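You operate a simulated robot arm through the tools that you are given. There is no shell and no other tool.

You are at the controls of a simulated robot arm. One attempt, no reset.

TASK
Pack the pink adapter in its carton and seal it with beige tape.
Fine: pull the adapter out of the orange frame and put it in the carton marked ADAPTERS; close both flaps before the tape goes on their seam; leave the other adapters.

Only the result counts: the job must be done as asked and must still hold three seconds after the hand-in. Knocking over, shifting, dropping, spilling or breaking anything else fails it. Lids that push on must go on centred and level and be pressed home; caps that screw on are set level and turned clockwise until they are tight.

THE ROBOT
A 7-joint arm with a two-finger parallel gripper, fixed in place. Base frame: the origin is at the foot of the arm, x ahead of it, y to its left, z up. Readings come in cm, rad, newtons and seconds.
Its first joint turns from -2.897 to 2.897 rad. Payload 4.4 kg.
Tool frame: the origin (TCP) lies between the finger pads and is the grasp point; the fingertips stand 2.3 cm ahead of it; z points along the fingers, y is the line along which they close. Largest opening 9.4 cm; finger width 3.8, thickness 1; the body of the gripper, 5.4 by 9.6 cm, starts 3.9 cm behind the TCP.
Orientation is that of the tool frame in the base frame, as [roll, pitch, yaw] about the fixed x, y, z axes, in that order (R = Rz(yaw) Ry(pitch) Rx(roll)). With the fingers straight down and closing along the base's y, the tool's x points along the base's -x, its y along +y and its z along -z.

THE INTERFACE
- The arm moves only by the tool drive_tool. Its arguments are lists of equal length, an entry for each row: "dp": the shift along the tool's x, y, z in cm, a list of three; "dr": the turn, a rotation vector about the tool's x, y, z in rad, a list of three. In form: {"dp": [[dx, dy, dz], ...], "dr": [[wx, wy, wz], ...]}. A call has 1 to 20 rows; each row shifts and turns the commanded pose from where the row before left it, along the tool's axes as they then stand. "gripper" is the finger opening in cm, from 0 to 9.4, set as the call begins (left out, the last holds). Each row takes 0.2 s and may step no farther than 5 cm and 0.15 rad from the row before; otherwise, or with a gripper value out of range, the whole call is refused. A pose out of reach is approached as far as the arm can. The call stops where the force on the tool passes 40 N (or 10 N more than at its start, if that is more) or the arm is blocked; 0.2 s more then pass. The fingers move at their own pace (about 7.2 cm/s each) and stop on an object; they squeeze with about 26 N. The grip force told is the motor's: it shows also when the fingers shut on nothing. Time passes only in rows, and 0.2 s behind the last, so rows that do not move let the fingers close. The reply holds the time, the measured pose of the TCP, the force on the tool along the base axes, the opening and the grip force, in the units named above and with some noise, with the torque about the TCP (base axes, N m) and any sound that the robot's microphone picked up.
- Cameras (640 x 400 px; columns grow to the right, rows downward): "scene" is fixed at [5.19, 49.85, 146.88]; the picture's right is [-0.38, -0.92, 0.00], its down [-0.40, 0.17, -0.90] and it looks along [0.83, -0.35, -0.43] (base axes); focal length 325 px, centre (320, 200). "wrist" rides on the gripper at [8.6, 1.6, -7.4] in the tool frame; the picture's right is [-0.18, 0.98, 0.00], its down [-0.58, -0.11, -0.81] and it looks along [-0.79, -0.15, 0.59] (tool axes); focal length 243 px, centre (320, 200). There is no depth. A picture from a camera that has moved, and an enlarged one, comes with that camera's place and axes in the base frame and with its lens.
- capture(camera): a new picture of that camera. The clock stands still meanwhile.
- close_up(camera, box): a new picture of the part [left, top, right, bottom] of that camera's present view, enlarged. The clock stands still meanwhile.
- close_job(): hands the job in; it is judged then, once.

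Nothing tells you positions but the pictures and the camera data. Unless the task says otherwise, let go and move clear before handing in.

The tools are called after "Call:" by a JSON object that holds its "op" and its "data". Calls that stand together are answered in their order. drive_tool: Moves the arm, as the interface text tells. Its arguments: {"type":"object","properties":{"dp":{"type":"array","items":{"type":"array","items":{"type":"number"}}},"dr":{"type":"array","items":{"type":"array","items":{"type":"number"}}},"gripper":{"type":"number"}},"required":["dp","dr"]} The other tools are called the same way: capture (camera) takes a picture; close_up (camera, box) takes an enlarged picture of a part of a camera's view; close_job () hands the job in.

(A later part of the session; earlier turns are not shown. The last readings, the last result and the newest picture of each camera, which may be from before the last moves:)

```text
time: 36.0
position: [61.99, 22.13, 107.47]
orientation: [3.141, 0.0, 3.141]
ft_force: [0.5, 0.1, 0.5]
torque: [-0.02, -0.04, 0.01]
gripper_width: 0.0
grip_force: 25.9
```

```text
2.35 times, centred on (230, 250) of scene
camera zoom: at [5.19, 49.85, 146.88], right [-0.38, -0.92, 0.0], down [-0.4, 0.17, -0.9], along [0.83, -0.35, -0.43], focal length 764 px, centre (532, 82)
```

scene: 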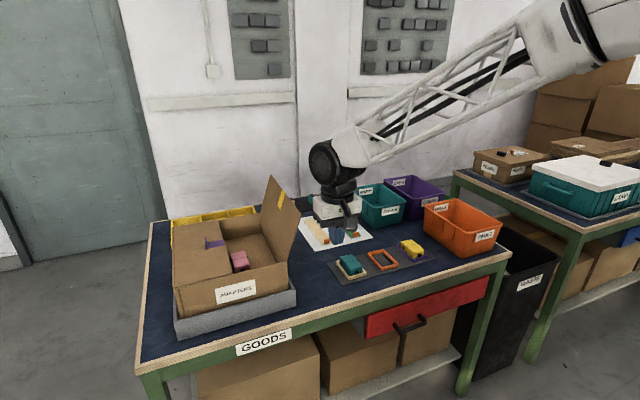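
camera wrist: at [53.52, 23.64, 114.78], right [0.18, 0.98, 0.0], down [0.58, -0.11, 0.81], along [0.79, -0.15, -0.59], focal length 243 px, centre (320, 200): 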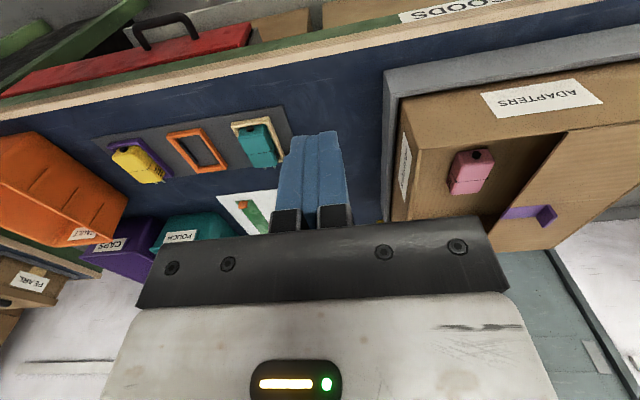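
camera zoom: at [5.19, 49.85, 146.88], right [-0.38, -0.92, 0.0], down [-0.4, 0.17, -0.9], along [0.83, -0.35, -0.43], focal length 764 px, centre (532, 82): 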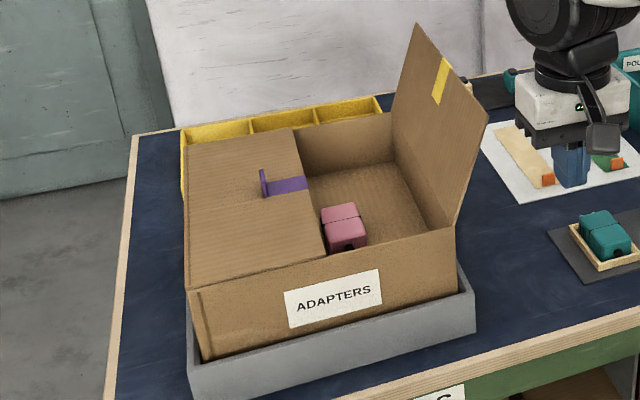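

The +y flap is closed, with a purple pull-tab on its top side at mid-length. The −y flap's free edge is at y ≈ 26.7, z ≈ 108.6. I'll advance beside it at y ≈ 22 and then push it inward.

Call:
{"op": "drive_tool", "data": {"dp": [[-3, 0, 0], [-4, 0, 0], [-4, 0, 0], [-3, 0, 0], [0, 0, 0]], "dr": [[0, 0, 0], [0, 0, 0], [0, 0, 0], [0, 0, 0], [0, 0, 0]]}}

Call:
{"op": "capture", "data": {"camera": "wrist"}}

Call:
{"op": "close_up", "data": {"camera": "scene", "box": [130, 110, 430, 320]}}

```text
time: 37.2
position: [76.09, 22.15, 107.54]
orientation: [3.141, 0.0, -3.142]
ft_force: [-0.6, -0.4, -1.0]
torque: [-0.03, 0.01, -0.01]
gripper_width: 0.0
grip_force: 25.6
```

```text
taken
camera wrist: at [67.48, 23.64, 114.83], right [0.18, 0.98, 0.0], down [0.58, -0.11, 0.81], along [0.79, -0.15, -0.59], focal length 243 px, centre (320, 200)
```

wrist: 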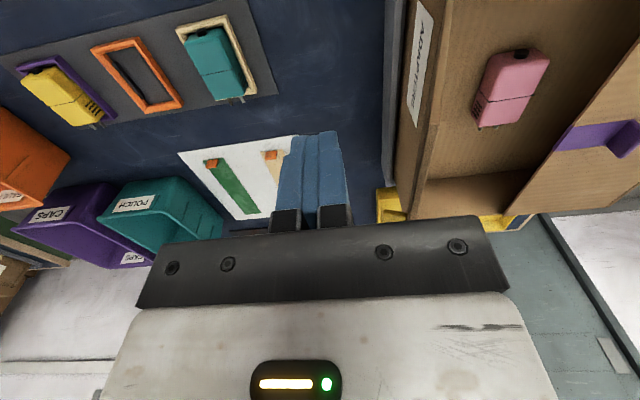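

```text
1.90 times, centred on (280, 215) of scene
camera zoom: at [5.19, 49.85, 146.88], right [-0.38, -0.92, 0.0], down [-0.4, 0.17, -0.9], along [0.83, -0.35, -0.43], focal length 619 px, centre (396, 171)
```

zoom: 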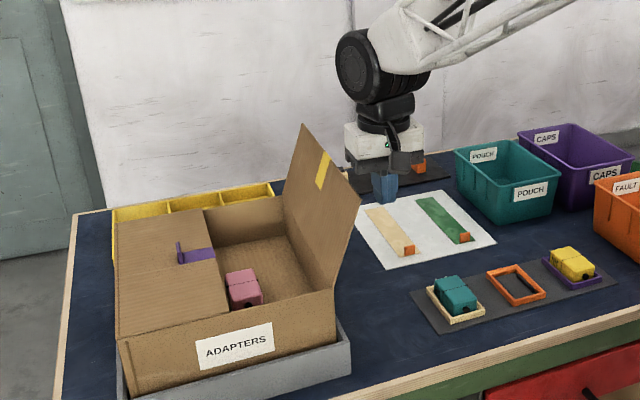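

The −y flap is edge-on in the wrist view, as expected. Pushing it inward (+y) to vertical.

Call:
{"op": "drive_tool", "data": {"dp": [[0, 1.2, 0], [0, 1.2, 0], [0, 1.2, 0], [0, 1.2, 0], [0, 1.2, -0.1], [0, 1.1, -0.1], [0, 0.85, 0], [0, 0, 0]], "dr": [[0, 0, 0], [0, 0, 0], [0, 0, 0], [0, 0, 0], [0, 0, 0], [0, 0, 0], [0, 0, 0], [0, 0, 0]]}}

Call:
{"op": "close_up", "data": {"camera": "scene", "box": [130, 110, 430, 320]}}

```text
time: 39.0
position: [76.06, 30.24, 107.66]
orientation: [3.141, 0.001, 3.14]
ft_force: [-0.9, 0.3, 0.1]
torque: [-0.05, -0.01, -0.03]
gripper_width: 0.0
grip_force: 26.2
```

```text
1.90 times, centred on (280, 215) of scene
camera zoom: at [5.19, 49.85, 146.88], right [-0.38, -0.92, 0.0], down [-0.4, 0.17, -0.9], along [0.83, -0.35, -0.43], focal length 619 px, centre (396, 171)
```

zoom: 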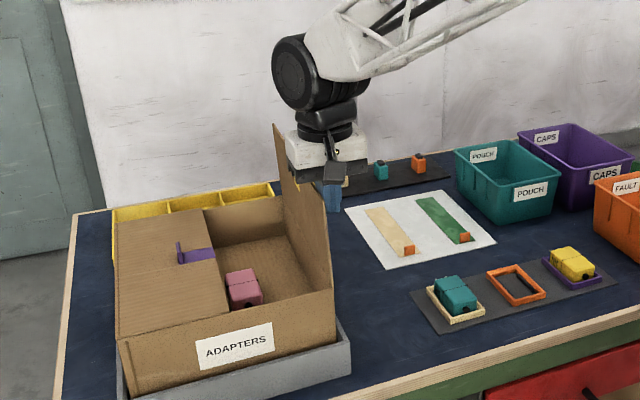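

The flap is upright. Continuing the arc over the box.

Call:
{"op": "drive_tool", "data": {"dp": [[0, 1.23, 0.1], [0, 1.23, 0.22], [0, 1.15, 0.42], [0, 1.14, 0.53], [0, 1.03, 0.7], [0, 0.95, 0.82], [0, 0.8, 0.95], [0, 0.71, 1.02], [0, 0.5, 1.1], [0, 0.45, 1.15], [0, 0.15, 0.7], [0, 0, 0]], "dr": [[0, 0, 0], [0, 0, 0], [0, 0, 0], [0, 0, 0], [0, 0, 0], [0, 0, 0], [0, 0, 0], [0, 0, 0], [0, 0, 0], [0, 0, 0], [0, 0, 0], [0, 0, 0]]}}

Call:
{"op": "close_up", "data": {"camera": "scene", "box": [130, 110, 430, 320]}}

Call:
{"op": "capture", "data": {"camera": "wrist"}}

```text
time: 41.6
position: [76.05, 39.51, 99.95]
orientation: [-3.141, -0.001, -3.14]
ft_force: [-0.3, 0.3, -1.8]
torque: [0.0, 0.02, -0.01]
gripper_width: 0.02
grip_force: 26.0
```

```text
1.90 times, centred on (280, 215) of scene
camera zoom: at [5.19, 49.85, 146.88], right [-0.38, -0.92, 0.0], down [-0.4, 0.17, -0.9], along [0.83, -0.35, -0.43], focal length 619 px, centre (396, 171)
```

zoom: 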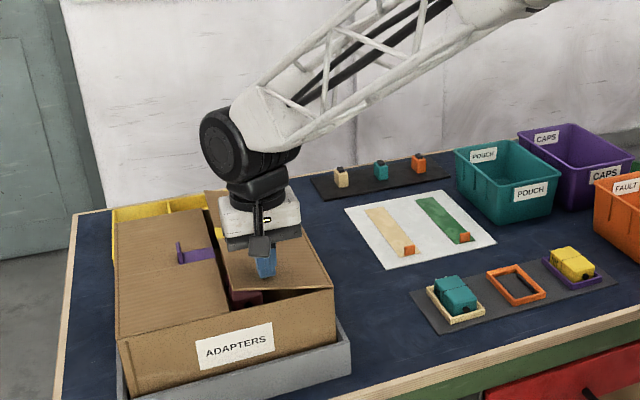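

```text
taken
camera wrist: at [67.47, 40.98, 107.31], right [0.18, 0.98, 0.0], down [0.58, -0.11, 0.81], along [0.79, -0.15, -0.59], focal length 243 px, centre (320, 200)
```

wrist: 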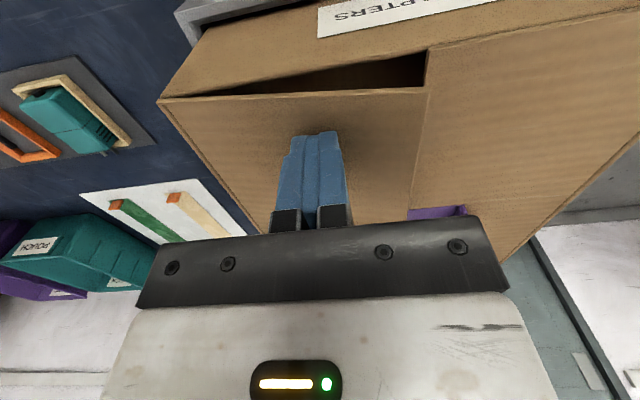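

Nearly closed. Pressing down gently to flush.

Call:
{"op": "drive_tool", "data": {"dp": [[0, 0, 0.5], [0, 0, 0.5], [0, 0, 0.4], [0, 0, 0.3], [0, 0, 0.2], [0, 0, 0.2], [0, 0, 0]], "dr": [[0, 0, 0], [0, 0, 0], [0, 0, 0], [0, 0, 0], [0, 0, 0], [0, 0, 0], [0, 0, 0]]}}

Call:
{"op": "capture", "data": {"camera": "wrist"}}

Call:
{"op": "close_up", "data": {"camera": "scene", "box": [130, 110, 430, 320]}}

```text
time: 43.2
position: [75.98, 39.56, 97.85]
orientation: [3.141, 0.002, 3.14]
ft_force: [-0.5, 0.5, -0.1]
torque: [0.02, -0.02, -0.01]
gripper_width: 0.0
grip_force: 26.0
```

```text
taken
camera wrist: at [67.44, 40.98, 105.14], right [0.18, 0.98, 0.0], down [0.58, -0.11, 0.81], along [0.79, -0.15, -0.59], focal length 243 px, centre (320, 200)
```

wrist: 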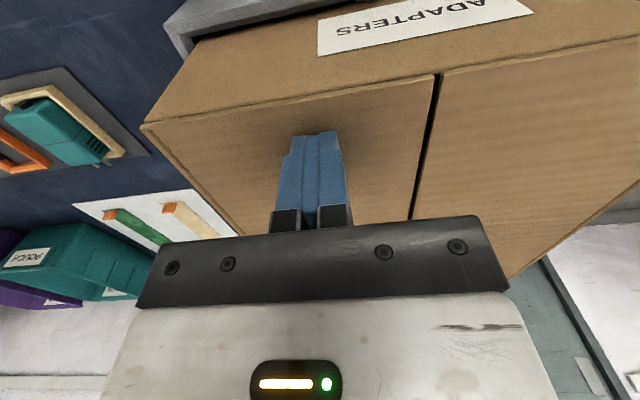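

```text
1.90 times, centred on (280, 215) of scene
camera zoom: at [5.19, 49.85, 146.88], right [-0.38, -0.92, 0.0], down [-0.4, 0.17, -0.9], along [0.83, -0.35, -0.43], focal length 619 px, centre (396, 171)
```

zoom: 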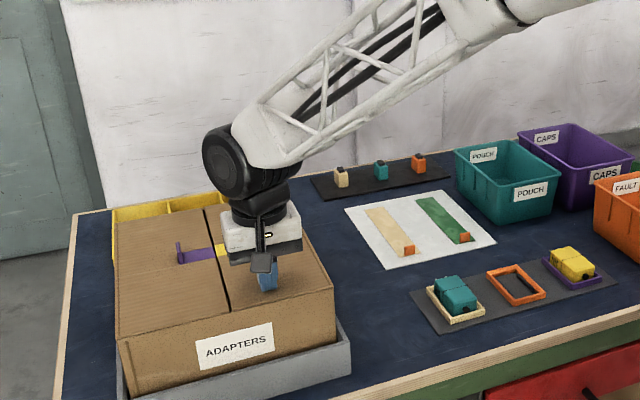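

Call:
{"op": "drive_tool", "data": {"dp": [[0, 0, 0.15], [0, 0, 0.1], [0, 0, 0]], "dr": [[0, 0, 0], [0, 0, 0], [0, 0, 0]]}}

Call:
{"op": "drive_tool", "data": {"dp": [[0, 0, -0.5], [0, 0, -1.5], [0, 0, -3], [0, 0, -4], [0, 0, -4], [0, 0, -4], [3, 0, 0], [4, 0, 0], [4, 0, 0], [4, 0, 0], [0, 0, 0]], "dr": [[0, 0, 0], [0, 0, 0], [0, 0, 0], [0, 0, 0], [0, 0, 0], [0, 0, 0], [0, 0, 0], [0, 0, 0], [0, 0, 0], [0, 0, 0], [0, 0, 0]]}}

Call:
{"op": "capture", "data": {"camera": "wrist"}}

Call:
{"op": "close_up", "data": {"camera": "scene", "box": [130, 165, 310, 335]}}

```text
time: 44.0
position: [76.14, 39.56, 97.65]
orientation: [-3.141, -0.001, -3.141]
ft_force: [-3.4, -3.5, 12.0]
torque: [-0.14, 0.18, -0.01]
gripper_width: 0.0
grip_force: 26.0
```

```text
time: 46.4
position: [60.99, 39.55, 114.72]
orientation: [3.142, 0.001, 3.141]
ft_force: [0.0, -0.4, 0.2]
torque: [0.0, -0.01, -0.04]
gripper_width: 0.01
grip_force: 26.1
```

```text
taken
camera wrist: at [52.4, 41.09, 121.98], right [0.18, 0.98, 0.0], down [0.58, -0.11, 0.81], along [0.79, -0.15, -0.59], focal length 243 px, centre (320, 200)
```

wrist: 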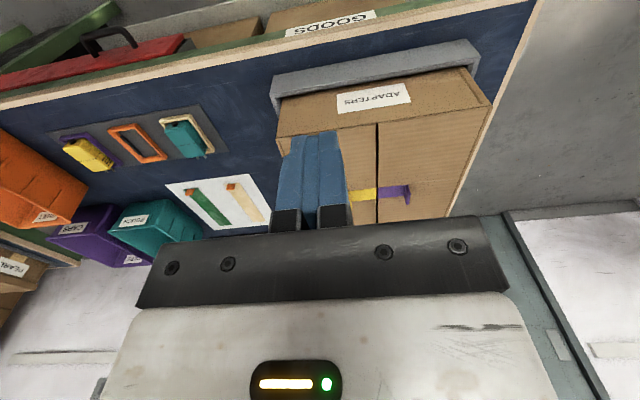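

```text
2.35 times, centred on (220, 250) of scene
camera zoom: at [5.19, 49.85, 146.88], right [-0.38, -0.92, 0.0], down [-0.4, 0.17, -0.9], along [0.83, -0.35, -0.43], focal length 764 px, centre (555, 82)
```

zoom: 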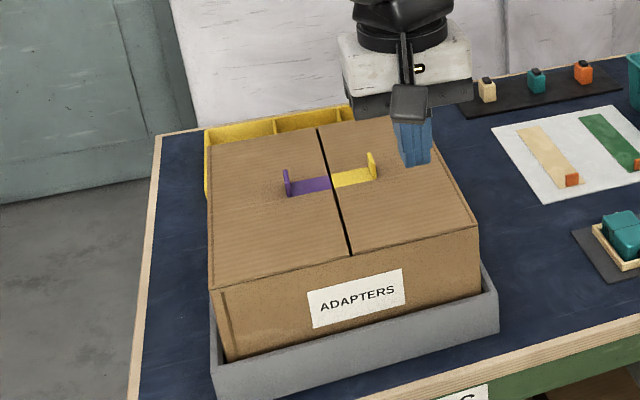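

Both flaps are closed and level; the purple and yellow handles meet at mid-length of the seam. Next is the beige tape on the white sheet. I'll move over for a close look at its tab.

Call:
{"op": "drive_tool", "data": {"dp": [[0, -3, 0], [0, -4.5, 0], [0, -4.5, 0], [0, -4.5, 0], [0, -4.5, 0], [0, -4.5, 0], [0, -4, 0], [-2, 0, 1.5], [-4, 0, 2.8], [-4, 0, 2.8], [-4, 0, 2.8], [-4, 0, 2.8], [-1, 0, 2], [0, 0, 0]], "dr": [[0, 0, 0], [0, 0, 0], [0, 0, 0], [0, 0, 0], [0, 0, 0], [0, 0, 0], [0, 0, 0], [0, 0, 0], [0, 0, 0], [0, 0, 0], [0, 0, 0], [0, 0, 0], [0, 0, 0], [0, 0, 0]], "gripper": 9.4}}

Call:
{"op": "capture", "data": {"camera": "wrist"}}

Call:
{"op": "close_up", "data": {"camera": "scene", "box": [290, 195, 380, 255]}}

```text
time: 49.4
position: [80.04, 10.01, 99.87]
orientation: [3.141, 0.0, -3.141]
ft_force: [0.1, -0.3, -0.2]
torque: [-0.01, 0.01, 0.03]
gripper_width: 9.41
grip_force: 0.1
```

```text
taken
camera wrist: at [71.46, 11.45, 107.25], right [0.18, 0.98, 0.0], down [0.58, -0.11, 0.81], along [0.79, -0.15, -0.59], focal length 243 px, centre (320, 200)
```

wrist: 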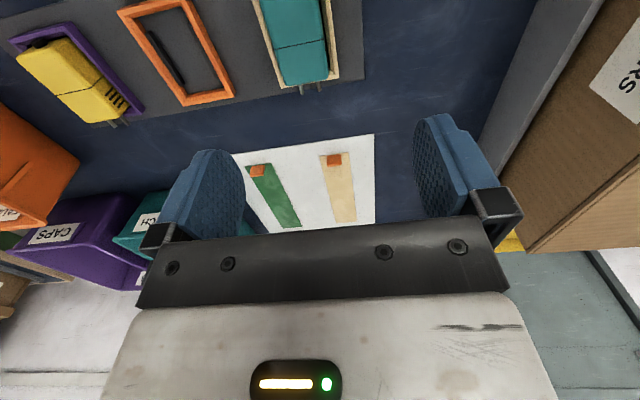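

```text
6.67 times, centred on (335, 225) of scene
camera zoom: at [5.19, 49.85, 146.88], right [-0.38, -0.92, 0.0], down [-0.4, 0.17, -0.9], along [0.83, -0.35, -0.43], focal length 2166 px, centre (220, 33)
```

zoom: 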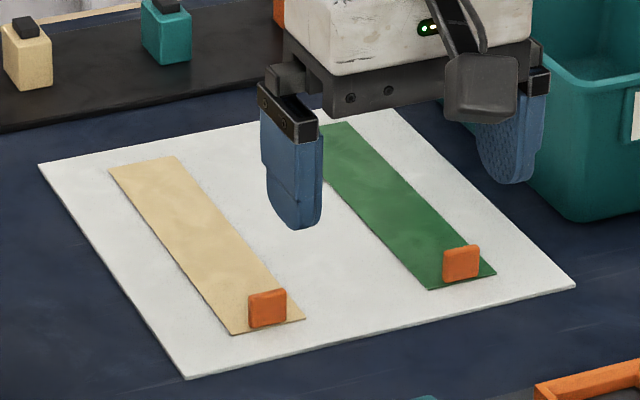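

Call:
{"op": "close_up", "data": {"camera": "wrist", "box": [230, 125, 410, 237]}}

```text
3.56 times, centred on (320, 181) of wrist
camera zoom: at [71.46, 11.45, 107.25], right [0.18, 0.98, 0.0], down [0.58, -0.11, 0.81], along [0.79, -0.15, -0.59], focal length 863 px, centre (320, 268)
```

zoom: 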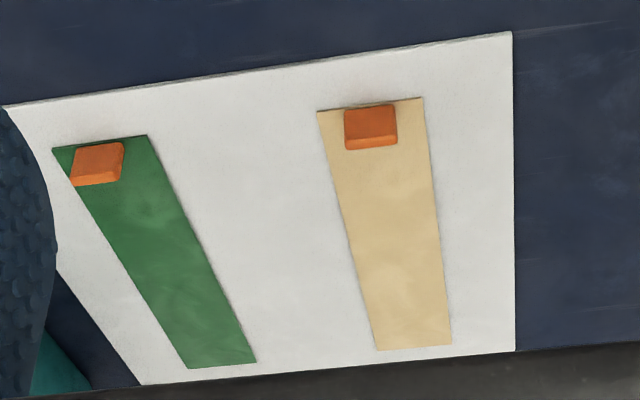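

The beige strip runs along x from about 96.3 to 116.1, 4.4 cm wide, centred on y = 8.9. Its upright tab is near (97.1, 8.9), about 2.2 wide and 0.6 thick. I'll turn the tool 90° so the fingers close on the tab's broad faces.

Call:
{"op": "drive_tool", "data": {"dp": [[0, 0, 0], [0, 0, 0], [0, 0, 0], [0, 0, 0], [0, 0, 0], [0, 0, 0], [0, 0, 0], [0, 0, 0], [0, 0, 0], [0, 0, 0], [0, 0, 0], [0, 0, 0]], "dr": [[0, 0, 0.15], [0, 0, 0.15], [0, 0, 0.15], [0, 0, 0.15], [0, 0, 0.15], [0, 0, 0.15], [0, 0, 0.15], [0, 0, 0.15], [0, 0, 0.15], [0, 0, 0.15], [0, 0, 0.0708], [0, 0, 0]]}}

Call:
{"op": "capture", "data": {"camera": "wrist"}}

Call:
{"op": "capture", "data": {"camera": "scene"}}

```text
time: 52.0
position: [80.12, 10.27, 99.85]
orientation: [3.141, 0.0, 1.57]
ft_force: [-0.5, -0.6, -0.3]
torque: [-0.01, -0.01, 0.0]
gripper_width: 9.39
grip_force: 0.1
```

```text
taken
camera wrist: at [81.75, 18.54, 107.22], right [0.98, -0.18, 0.0], down [-0.11, -0.58, 0.81], along [-0.15, -0.79, -0.59], focal length 243 px, centre (320, 200)
```

wrist: 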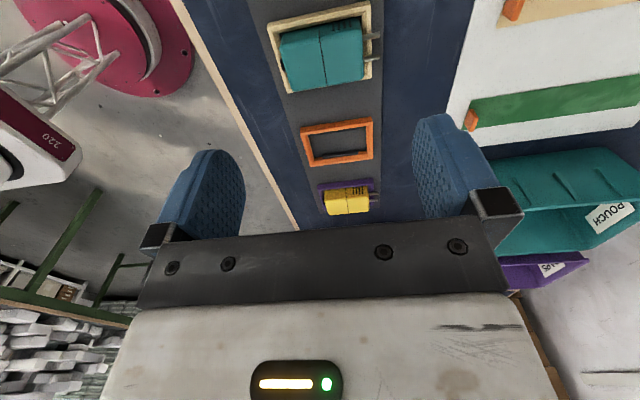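

```text
taken
```

scene: 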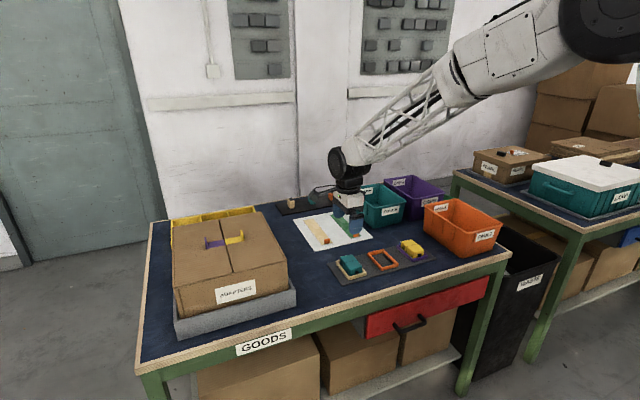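

Rotation is done. I'll move above the beige tab at z ≈ 90 with a smaller opening and check the alignment.

Call:
{"op": "drive_tool", "data": {"dp": [[-0.2, 2.5, 1.0], [-0.3, 3.6, 2.2], [-0.3, 3.6, 2.2], [-0.3, 3.6, 2.2], [-0.2, 2.7, 1.5], [0, 1.0, 0.75], [0, 0, 0]], "dr": [[0, 0, 0], [0, 0, 0], [0, 0, 0], [0, 0, 0], [0, 0, 0], [0, 0, 0], [0, 0, 0]], "gripper": 4}}

Call:
{"op": "capture", "data": {"camera": "wrist"}}

Call:
{"op": "close_up", "data": {"camera": "scene", "box": [290, 185, 380, 245]}}

```text
time: 53.6
position: [97.19, 8.79, 90.1]
orientation: [3.141, 0.001, 1.571]
ft_force: [-0.1, -0.5, -0.9]
torque: [0.01, 0.0, 0.03]
gripper_width: 4.0
grip_force: 0.1
```

```text
taken
camera wrist: at [98.78, 17.25, 97.38], right [0.98, -0.18, 0.0], down [-0.11, -0.58, 0.81], along [-0.15, -0.79, -0.59], focal length 243 px, centre (320, 200)
```

wrist: 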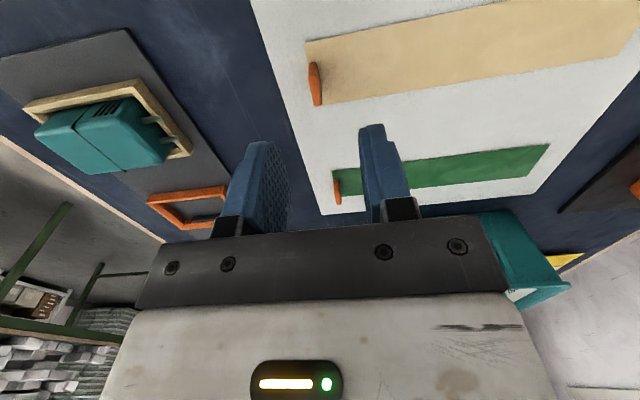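

```text
6.67 times, centred on (335, 215) of scene
camera zoom: at [5.19, 49.85, 146.88], right [-0.38, -0.92, 0.0], down [-0.4, 0.17, -0.9], along [0.83, -0.35, -0.43], focal length 2166 px, centre (220, 100)
```

zoom: 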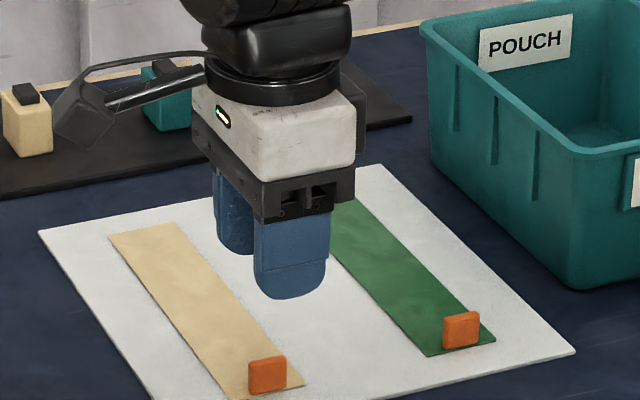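

Call:
{"op": "close_up", "data": {"camera": "wrist", "box": [260, 30, 420, 130]}}

```text
4.00 times, centred on (340, 80) of wrist
camera zoom: at [98.78, 17.25, 97.38], right [0.98, -0.18, 0.0], down [-0.11, -0.58, 0.81], along [-0.15, -0.79, -0.59], focal length 970 px, centre (240, 680)
```

zoom: 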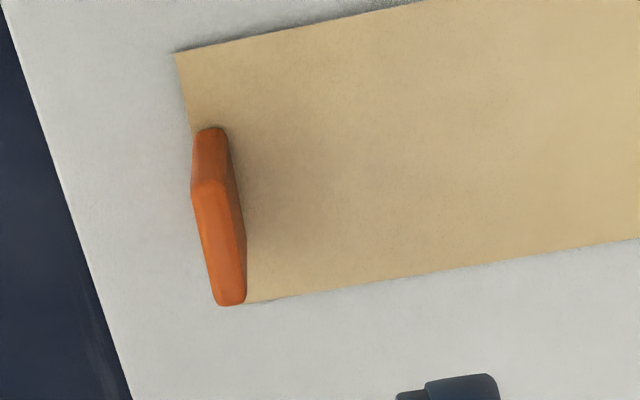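

The tab's centre reads (96.92, 8.97), with its top at z ≈ 82.6 and the strip surface at z ≈ 80.85. I'll correct by a few millimetres, descend to tips at z ≈ 81.2, and close.

Call:
{"op": "drive_tool", "data": {"dp": [[0.18, -0.25, 0.5], [0, 0, 2], [0, 0, 2], [0, 0, 1.3], [0, 0, 0.5], [0, 0, 0.25], [0, 0, 0]], "dr": [[0, 0, 0], [0, 0, 0], [0, 0, 0], [0, 0, 0], [0, 0, 0], [0, 0, 0], [0, 0, 0]]}}

Call:
{"op": "capture", "data": {"camera": "wrist"}}

Call:
{"op": "close_up", "data": {"camera": "scene", "box": [290, 185, 380, 245]}}

```text
time: 55.2
position: [96.8, 9.07, 83.55]
orientation: [3.141, 0.001, 1.57]
ft_force: [0.6, -0.9, -1.1]
torque: [0.02, 0.0, -0.01]
gripper_width: 4.02
grip_force: 0.0
```

```text
taken
camera wrist: at [98.52, 17.41, 90.83], right [0.98, -0.18, 0.0], down [-0.11, -0.58, 0.81], along [-0.15, -0.79, -0.59], focal length 243 px, centre (320, 200)
```

wrist: 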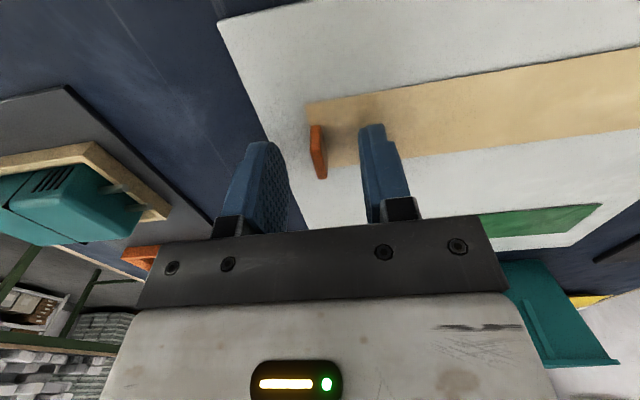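

```text
6.67 times, centred on (335, 215) of scene
camera zoom: at [5.19, 49.85, 146.88], right [-0.38, -0.92, 0.0], down [-0.4, 0.17, -0.9], along [0.83, -0.35, -0.43], focal length 2166 px, centre (220, 100)
```

zoom: 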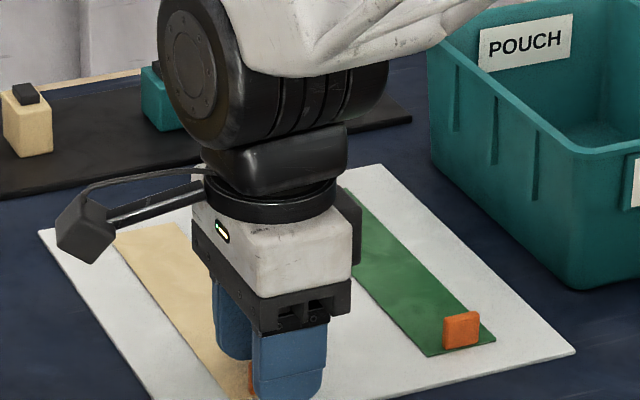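

The tab is centred between the fingers. Closing.

Call:
{"op": "drive_tool", "data": {"dp": [[0, 0, 0], [0, 0, 0], [0, 0, 0], [0, 0, 0]], "dr": [[0, 0, 0], [0, 0, 0], [0, 0, 0], [0, 0, 0]], "gripper": 0}}

Call:
{"op": "capture", "data": {"camera": "wrist"}}

```text
time: 56.2
position: [96.89, 9.02, 83.54]
orientation: [3.141, 0.0, 1.571]
ft_force: [-7.2, -0.8, 1.5]
torque: [0.02, 0.12, -0.03]
gripper_width: 0.45
grip_force: 26.2
```

```text
taken
camera wrist: at [98.5, 17.41, 90.82], right [0.98, -0.18, 0.0], down [-0.11, -0.58, 0.81], along [-0.15, -0.79, -0.59], focal length 243 px, centre (320, 200)
```

wrist: 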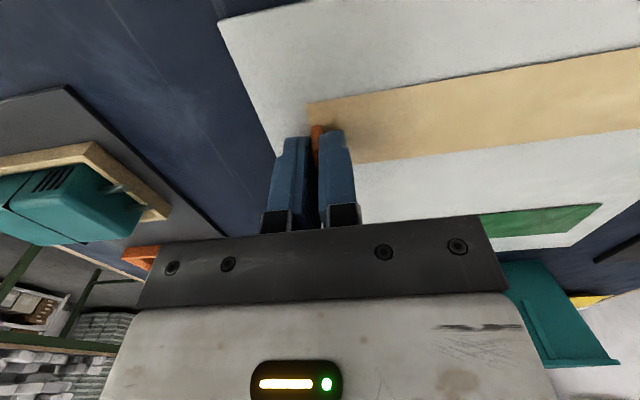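

The tab is held at 0.45 cm. I'll relieve the small x load and lift slowly, watching the sheet.

Call:
{"op": "drive_tool", "data": {"dp": [[0, -0.05, 0], [0, 0, -0.2], [0, 0, -0.3], [0, 0, -0.5], [0, 0, -0.5], [0, 0, 0]], "dr": [[0, 0, 0], [0, 0, 0], [0, 0, 0], [0, 0, 0], [0, 0, 0], [0, 0, 0]]}}

Call:
{"op": "capture", "data": {"camera": "wrist"}}

Call:
{"op": "close_up", "data": {"camera": "scene", "box": [280, 185, 370, 245]}}

```text
time: 57.6
position: [96.71, 8.87, 84.97]
orientation: [-3.141, 0.001, 1.57]
ft_force: [-0.4, -0.3, -0.7]
torque: [-0.05, 0.0, 0.02]
gripper_width: 0.45
grip_force: 26.0
```

```text
taken
camera wrist: at [98.4, 17.41, 92.32], right [0.98, -0.18, 0.0], down [-0.11, -0.58, 0.81], along [-0.15, -0.79, -0.59], focal length 243 px, centre (320, 200)
```

wrist: 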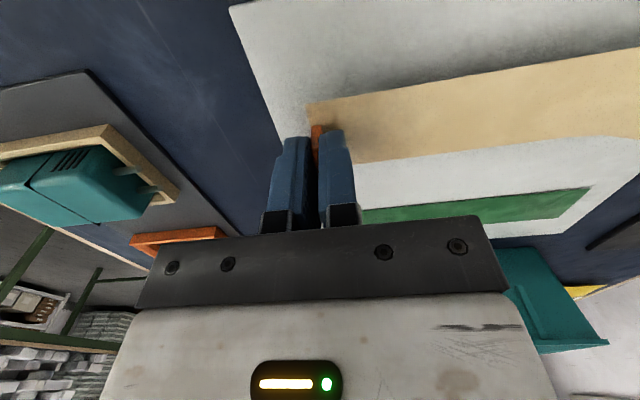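

```text
6.67 times, centred on (325, 215) of scene
camera zoom: at [5.19, 49.85, 146.88], right [-0.38, -0.92, 0.0], down [-0.4, 0.17, -0.9], along [0.83, -0.35, -0.43], focal length 2166 px, centre (287, 100)
```

zoom: 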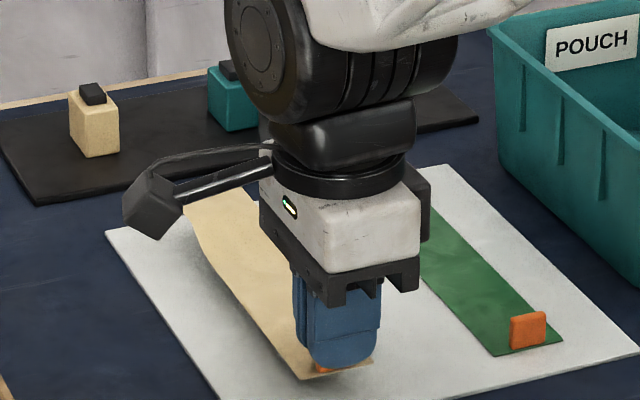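

The tape is coming up cleanly while the sheet stays put. I'll lift further and check whether the strip droops.

Call:
{"op": "drive_tool", "data": {"dp": [[0, 0, -1.0], [0, 0, -2], [0, 0, -2], [0, 0, -2], [0, 0, -2], [0, 0, -1], [0, 0, 0]], "dr": [[0, 0, 0], [0, 0, 0], [0, 0, 0], [0, 0, 0], [0, 0, 0], [0, 0, 0], [0, 0, 0]]}}

Call:
{"op": "capture", "data": {"camera": "wrist"}}

Call:
{"op": "close_up", "data": {"camera": "scene", "box": [265, 165, 385, 245]}}

```text
time: 59.2
position: [96.68, 8.8, 95.01]
orientation: [3.142, 0.0, 1.572]
ft_force: [0.1, 0.5, -0.6]
torque: [0.04, 0.02, 0.0]
gripper_width: 0.41
grip_force: 25.9
```

```text
taken
camera wrist: at [98.41, 17.38, 102.26], right [0.98, -0.18, 0.0], down [-0.11, -0.58, 0.81], along [-0.15, -0.79, -0.59], focal length 243 px, centre (320, 200)
```

wrist: 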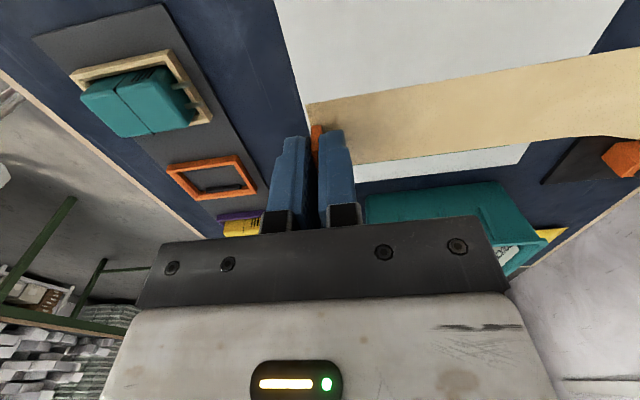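

```text
5.00 times, centred on (325, 205) of scene
camera zoom: at [5.19, 49.85, 146.88], right [-0.38, -0.92, 0.0], down [-0.4, 0.17, -0.9], along [0.83, -0.35, -0.43], focal length 1625 px, centre (295, 175)
```

zoom: 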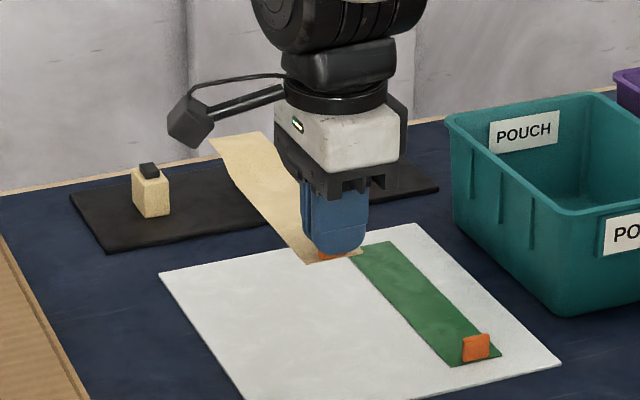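

Call:
{"op": "close_up", "data": {"camera": "wrist", "box": [290, 20, 640, 220]}}

Call:
{"op": "close_up", "data": {"camera": "scene", "box": [295, 185, 345, 220]}}

```text
1.83 times, centred on (465, 120) of wrist
camera zoom: at [98.41, 17.38, 102.26], right [0.98, -0.18, 0.0], down [-0.11, -0.58, 0.81], along [-0.15, -0.79, -0.59], focal length 444 px, centre (55, 346)
```

zoom: 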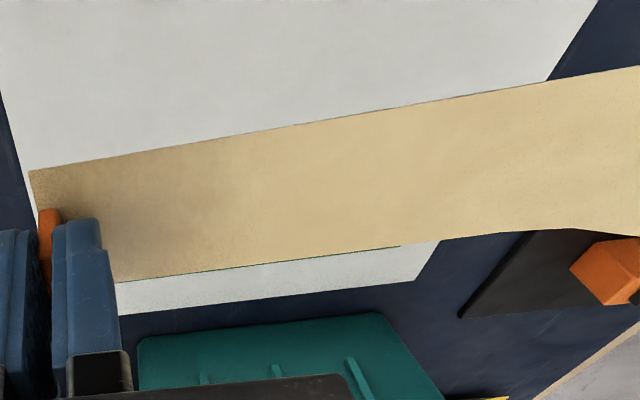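

```text
11.43 times, centred on (320, 202) of scene
camera zoom: at [5.19, 49.85, 146.88], right [-0.38, -0.92, 0.0], down [-0.4, 0.17, -0.9], along [0.83, -0.35, -0.43], focal length 3713 px, centre (320, 171)
```

zoom: 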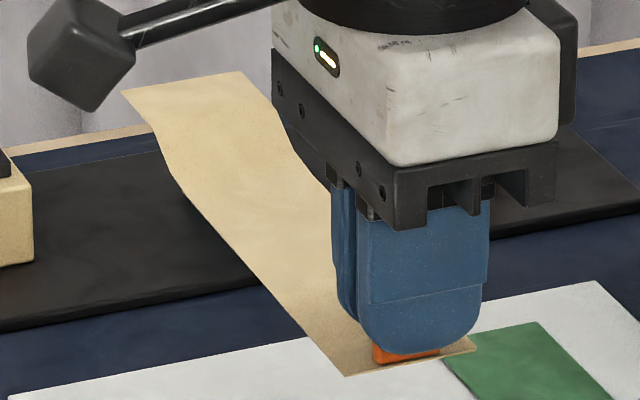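

The tape is held flat by its tab, with a slight upward curl at the far end. I'll lift, draw back in x, and carry it over the carton, lining up the strip with the seam (y ≈ 44.7, tab at x ≈ 77.9).

Call:
{"op": "drive_tool", "data": {"dp": [[0, 0, -2], [0, 0, -3], [0, 0, -3], [0, 0, -2], [0, -2, 0], [0, -4, 0], [0, -4, 0], [0, -4, 0], [0, -3, 0], [0, -1.83, 0], [0, 0, 0]], "dr": [[0, 0, 0], [0, 0, 0], [0, 0, 0], [0, 0, 0], [0, 0, 0], [0, 0, 0], [0, 0, 0], [0, 0, 0], [0, 0, 0], [0, 0, 0], [0, 0, 0]]}}

Call:
{"op": "drive_tool", "data": {"dp": [[1.5, 0, 0], [3, 0, 0], [3, 0, 0], [3, 0, 0], [3, 0, 0], [3, 0, 0], [3, 0, 0], [3, 0, 0], [3, 0, 0], [3, 0, 0], [3, 0, 0], [2.5, 0, 0], [1.75, 0, 0], [0, 0, 0], [0, 0, 0]], "dr": [[0, 0, 0], [0, 0, 0], [0, 0, 0], [0, 0, 0], [0, 0, 0], [0, 0, 0], [0, 0, 0], [0, 0, 0], [0, 0, 0], [0, 0, 0], [0, 0, 0], [0, 0, 0], [0, 0, 0], [0, 0, 0], [0, 0, 0]]}}

Call:
{"op": "capture", "data": {"camera": "wrist"}}

Call:
{"op": "capture", "data": {"camera": "scene"}}

Call:
{"op": "close_up", "data": {"camera": "scene", "box": [130, 140, 330, 320]}}

```text
time: 61.6
position: [77.95, 8.88, 104.9]
orientation: [3.141, 0.001, 1.569]
ft_force: [-0.3, -0.1, 0.0]
torque: [-0.03, 0.01, -0.01]
gripper_width: 0.44
grip_force: 25.9
```

```text
time: 64.8
position: [77.89, 44.57, 105.19]
orientation: [-3.142, 0.0, 1.572]
ft_force: [-0.3, 0.0, -0.5]
torque: [-0.01, 0.01, -0.03]
gripper_width: 0.46
grip_force: 26.5
```

```text
taken
camera wrist: at [79.59, 53.11, 112.4], right [0.98, -0.18, 0.0], down [-0.11, -0.58, 0.81], along [-0.15, -0.79, -0.59], focal length 243 px, centre (320, 200)
```

wrist: 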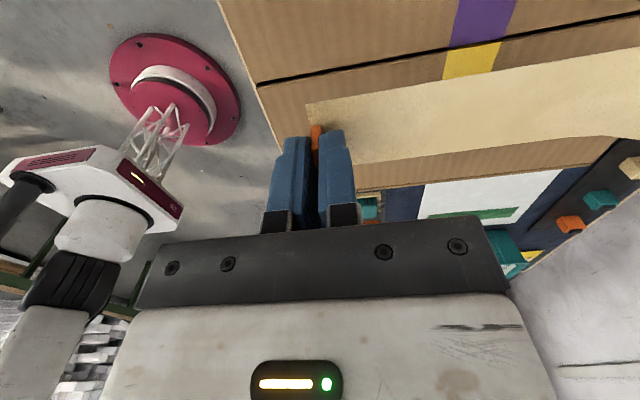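

```text
taken
```

scene: 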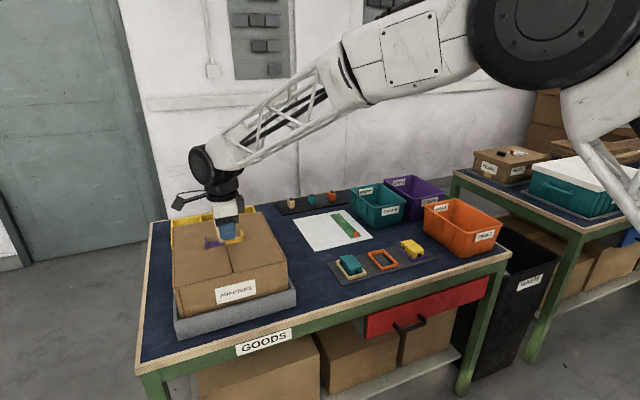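

```text
2.22 times, centred on (230, 230) of scene
camera zoom: at [5.19, 49.85, 146.88], right [-0.38, -0.92, 0.0], down [-0.4, 0.17, -0.9], along [0.83, -0.35, -0.43], focal length 722 px, centre (520, 133)
```

zoom: 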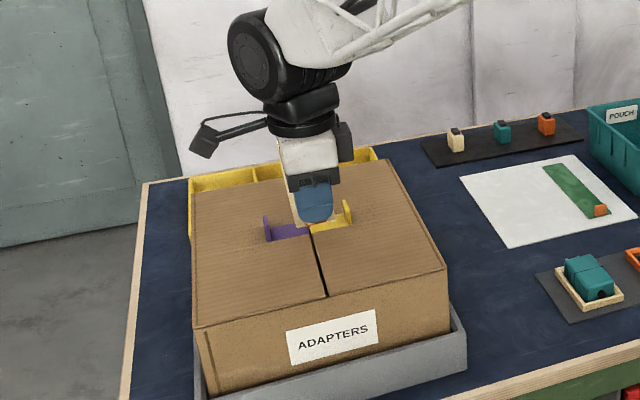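

The strip is centred over the seam in both views and runs parallel to it. I'll lower to just above the flaps and recheck.

Call:
{"op": "drive_tool", "data": {"dp": [[0, 0, 1.5], [0, 0, 1.5], [0, 0, 1.5], [0, 0, 1.0], [0, 0, 0], [0, 0, 0]], "dr": [[0, 0, 0], [0, 0, 0], [0, 0, 0], [0, 0, 0], [0, 0, 0], [0, 0, 0]]}}

Call:
{"op": "capture", "data": {"camera": "wrist"}}

Call:
{"op": "close_up", "data": {"camera": "scene", "box": [170, 180, 300, 270]}}

```text
time: 66.2
position: [77.88, 44.73, 99.46]
orientation: [3.141, 0.0, 1.571]
ft_force: [-0.7, -0.6, 0.3]
torque: [0.01, 0.0, -0.04]
gripper_width: 0.42
grip_force: 26.3
```

```text
taken
camera wrist: at [79.55, 53.2, 106.84], right [0.98, -0.18, 0.0], down [-0.11, -0.58, 0.81], along [-0.15, -0.79, -0.59], focal length 243 px, centre (320, 200)
```

wrist: 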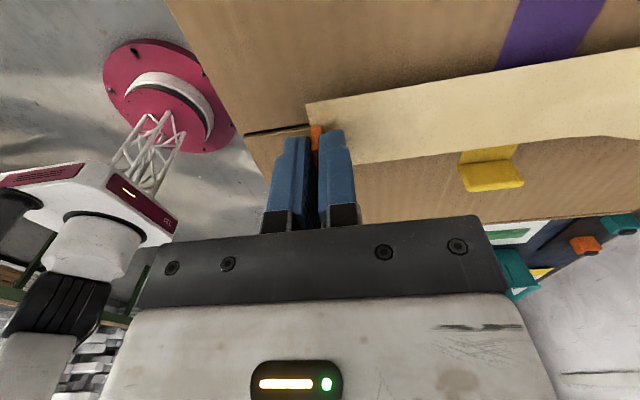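

```text
4.44 times, centred on (235, 225) of scene
camera zoom: at [5.19, 49.85, 146.88], right [-0.38, -0.92, 0.0], down [-0.4, 0.17, -0.9], along [0.83, -0.35, -0.43], focal length 1444 px, centre (698, 89)
```

zoom: 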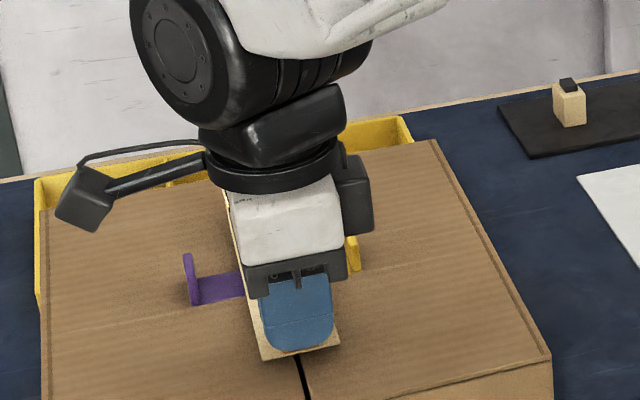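

Call:
{"op": "close_up", "data": {"camera": "wrist", "box": [230, 80, 390, 180]}}

Call:
{"op": "close_up", "data": {"camera": "scene", "box": [210, 230, 270, 275]}}

```text
4.00 times, centred on (310, 130) of wrist
camera zoom: at [79.55, 53.2, 106.84], right [0.98, -0.18, 0.0], down [-0.11, -0.58, 0.81], along [-0.15, -0.79, -0.59], focal length 970 px, centre (360, 480)
```

zoom: 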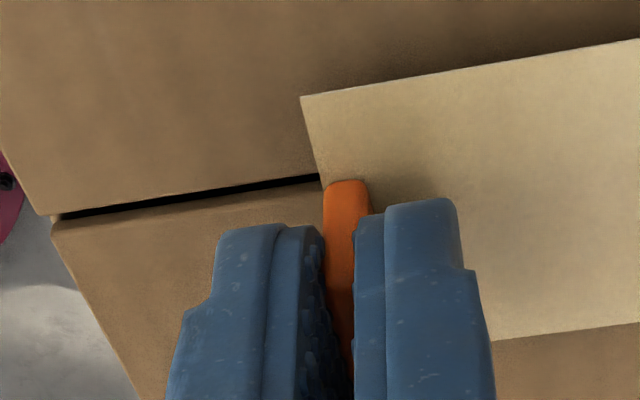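

```text
8.89 times, centred on (240, 252) of scene
camera zoom: at [5.19, 49.85, 146.88], right [-0.38, -0.92, 0.0], down [-0.4, 0.17, -0.9], along [0.83, -0.35, -0.43], focal length 2888 px, centre (1031, -267)
```

zoom: 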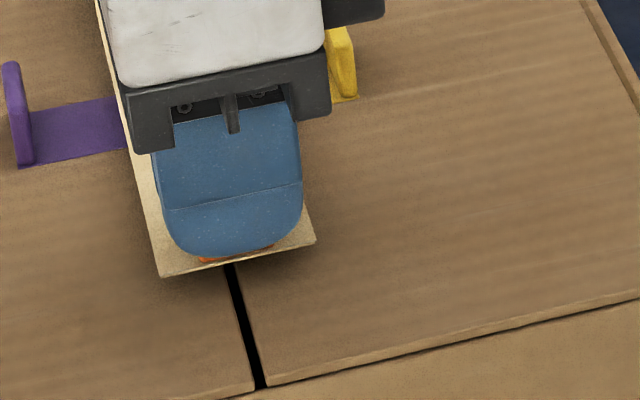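

Both cameras show the strip about 0.14 cm short of the seam in y, with no yaw error. I'll shift by that much and lower until it touches.

Call:
{"op": "drive_tool", "data": {"dp": [[0.14, 0, 0], [0, 0, 0.5], [0, 0, 0.3], [0, 0, 0.2], [0, 0, 0]], "dr": [[0, 0, 0], [0, 0, 0], [0, 0, 0], [0, 0, 0], [0, 0, 0]]}}

Call:
{"op": "close_up", "data": {"camera": "scene", "box": [200, 210, 280, 270]}}

Call:
{"op": "close_up", "data": {"camera": "wrist", "box": [230, 30, 640, 230]}}

```text
time: 67.4
position: [77.88, 44.83, 98.47]
orientation: [3.141, 0.0, 1.573]
ft_force: [0.6, 0.3, 2.5]
torque: [0.01, -0.01, 0.01]
gripper_width: 0.45
grip_force: 25.5
```

```text
6.67 times, centred on (240, 240) of scene
camera zoom: at [5.19, 49.85, 146.88], right [-0.38, -0.92, 0.0], down [-0.4, 0.17, -0.9], along [0.83, -0.35, -0.43], focal length 2166 px, centre (853, -67)
```

zoom: 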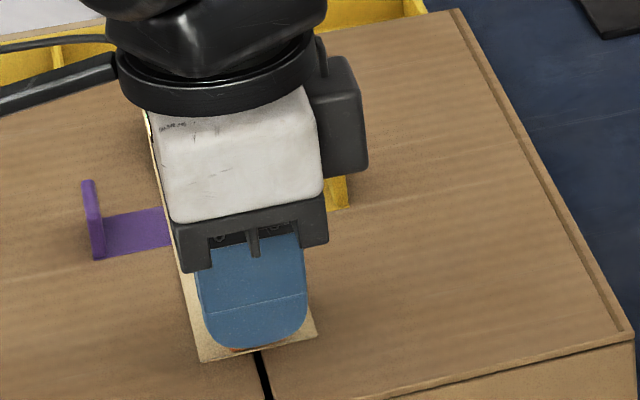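

```text
1.56 times, centred on (435, 130) of wrist
camera zoom: at [79.55, 53.29, 105.85], right [0.98, -0.18, 0.0], down [-0.11, -0.58, 0.81], along [-0.15, -0.79, -0.59], focal length 379 px, centre (140, 309)
```

zoom: 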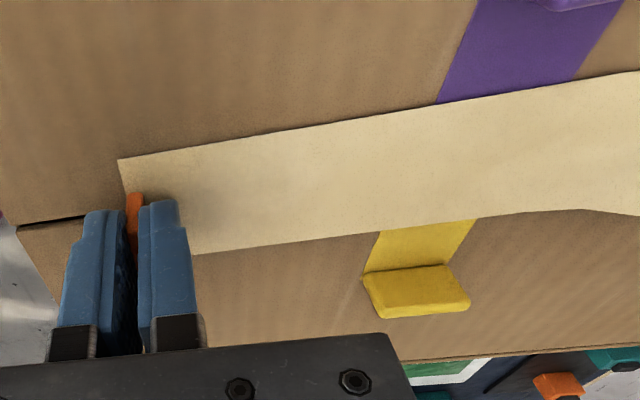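

Call:
{"op": "drive_tool", "data": {"dp": [[0, 0, 0.1], [0, 0, 0.1], [0, 0, 0]], "dr": [[0, 0, 0], [0, 0, 0], [0, 0, 0]]}}

Call:
{"op": "close_up", "data": {"camera": "wrist", "box": [230, 30, 640, 230]}}

```text
time: 68.2
position: [77.83, 44.78, 98.44]
orientation: [3.14, 0.0, 1.571]
ft_force: [-12.4, -1.2, 20.1]
torque: [-0.01, 0.13, -0.03]
gripper_width: 0.43
grip_force: 25.9
```

```text
1.56 times, centred on (435, 130) of wrist
camera zoom: at [79.56, 53.3, 105.74], right [0.98, -0.18, 0.0], down [-0.11, -0.58, 0.81], along [-0.15, -0.79, -0.59], focal length 379 px, centre (140, 309)
```

zoom: 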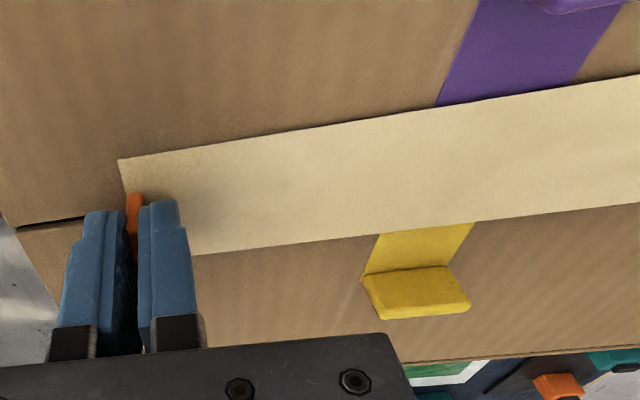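

The curl has gone flat: the strip is now stuck down along the seam, with about 20 N of press. I'll ease the residual load slightly and open the fingers just enough to release the tab.

Call:
{"op": "drive_tool", "data": {"dp": [[0, -0.06, -0.06], [0, 0, 0]], "dr": [[0, 0, 0], [0, 0, 0]]}}

Call:
{"op": "drive_tool", "data": {"dp": [[0, 0, 0], [0, 0, 0], [0, 0, 0]], "dr": [[0, 0, 0], [0, 0, 0], [0, 0, 0]], "gripper": 3}}

Call:
{"op": "capture", "data": {"camera": "wrist"}}

```text
time: 68.8
position: [77.78, 44.78, 98.43]
orientation: [3.14, 0.001, 1.57]
ft_force: [-0.1, 3.5, 15.7]
torque: [0.09, -0.07, 0.05]
gripper_width: 0.47
grip_force: 26.3
```

```text
time: 69.6
position: [77.84, 44.83, 98.35]
orientation: [3.142, -0.001, 1.57]
ft_force: [0.0, 0.0, 0.2]
torque: [0.01, -0.04, 0.02]
gripper_width: 3.0
grip_force: 0.0
```

```text
taken
camera wrist: at [79.52, 53.27, 105.66], right [0.98, -0.18, 0.0], down [-0.11, -0.58, 0.81], along [-0.15, -0.79, -0.59], focal length 243 px, centre (320, 200)
```

wrist: 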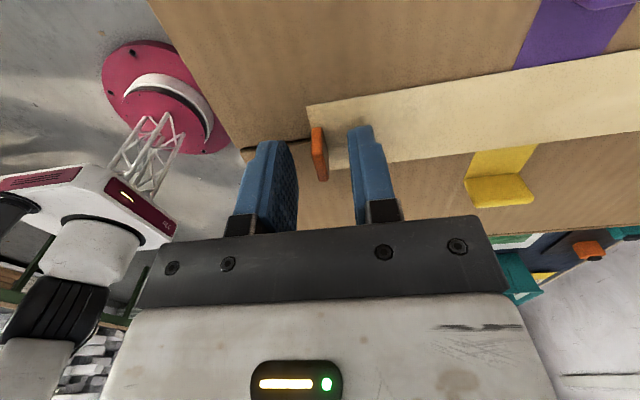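

The tab is free of both fingers. I'll raise straight up and inspect the result.

Call:
{"op": "drive_tool", "data": {"dp": [[0, 0, -0.5], [0, 0, -2], [0, 0, -3], [0, 0, -4], [0, 0, -4], [0, 0, -3], [0, 0, 0]], "dr": [[0, 0, 0], [0, 0, 0], [0, 0, 0], [0, 0, 0], [0, 0, 0], [0, 0, 0], [0, 0, 0]]}}

Call:
{"op": "capture", "data": {"camera": "wrist"}}

Call:
{"op": "close_up", "data": {"camera": "scene", "box": [150, 180, 310, 320]}}

```text
time: 71.2
position: [78.0, 44.96, 114.76]
orientation: [3.141, 0.0, 1.572]
ft_force: [-0.2, 0.0, -0.1]
torque: [0.0, -0.03, -0.03]
gripper_width: 3.03
grip_force: 0.0
```

```text
taken
camera wrist: at [79.64, 53.3, 122.13], right [0.98, -0.18, 0.0], down [-0.11, -0.58, 0.81], along [-0.15, -0.79, -0.59], focal length 243 px, centre (320, 200)
```

wrist: 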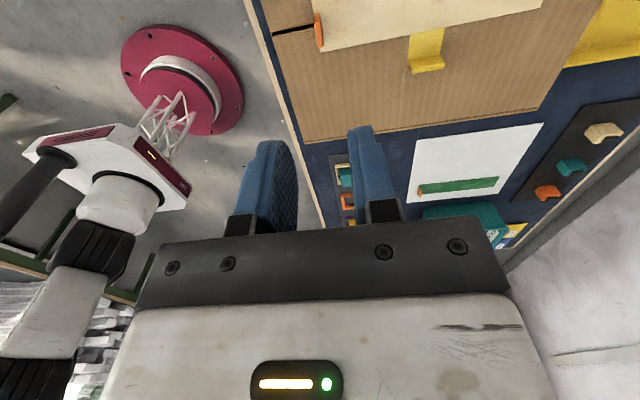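

```text
2.86 times, centred on (230, 250) of scene
camera zoom: at [5.19, 49.85, 146.88], right [-0.38, -0.92, 0.0], down [-0.4, 0.17, -0.9], along [0.83, -0.35, -0.43], focal length 928 px, centre (577, 57)
```

zoom: 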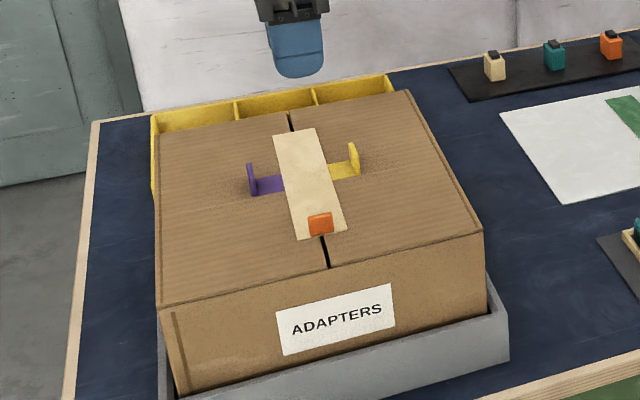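

The tape lies centred over the seam. I'll zoom in to check that it's flat at both ends.

Call:
{"op": "close_up", "data": {"camera": "scene", "box": [205, 215, 265, 265]}}

Call:
{"op": "close_up", "data": {"camera": "scene", "box": [280, 170, 460, 290]}}

```text
8.00 times, centred on (235, 240) of scene
camera zoom: at [5.19, 49.85, 146.88], right [-0.38, -0.92, 0.0], down [-0.4, 0.17, -0.9], along [0.83, -0.35, -0.43], focal length 2599 px, centre (1000, -120)
```

zoom: 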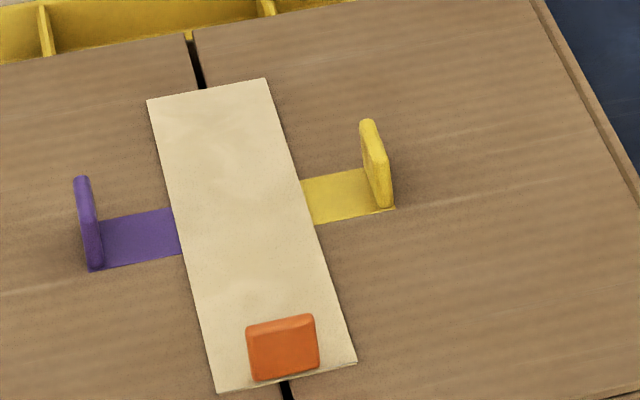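

```text
3.33 times, centred on (370, 230) of scene
camera zoom: at [5.19, 49.85, 146.88], right [-0.38, -0.92, 0.0], down [-0.4, 0.17, -0.9], along [0.83, -0.35, -0.43], focal length 1083 px, centre (153, 100)
```

zoom: 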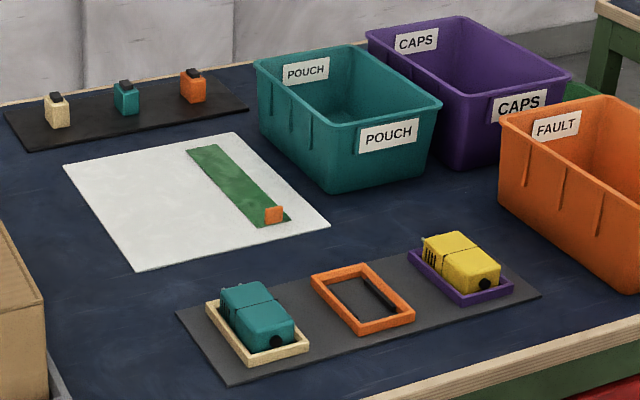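

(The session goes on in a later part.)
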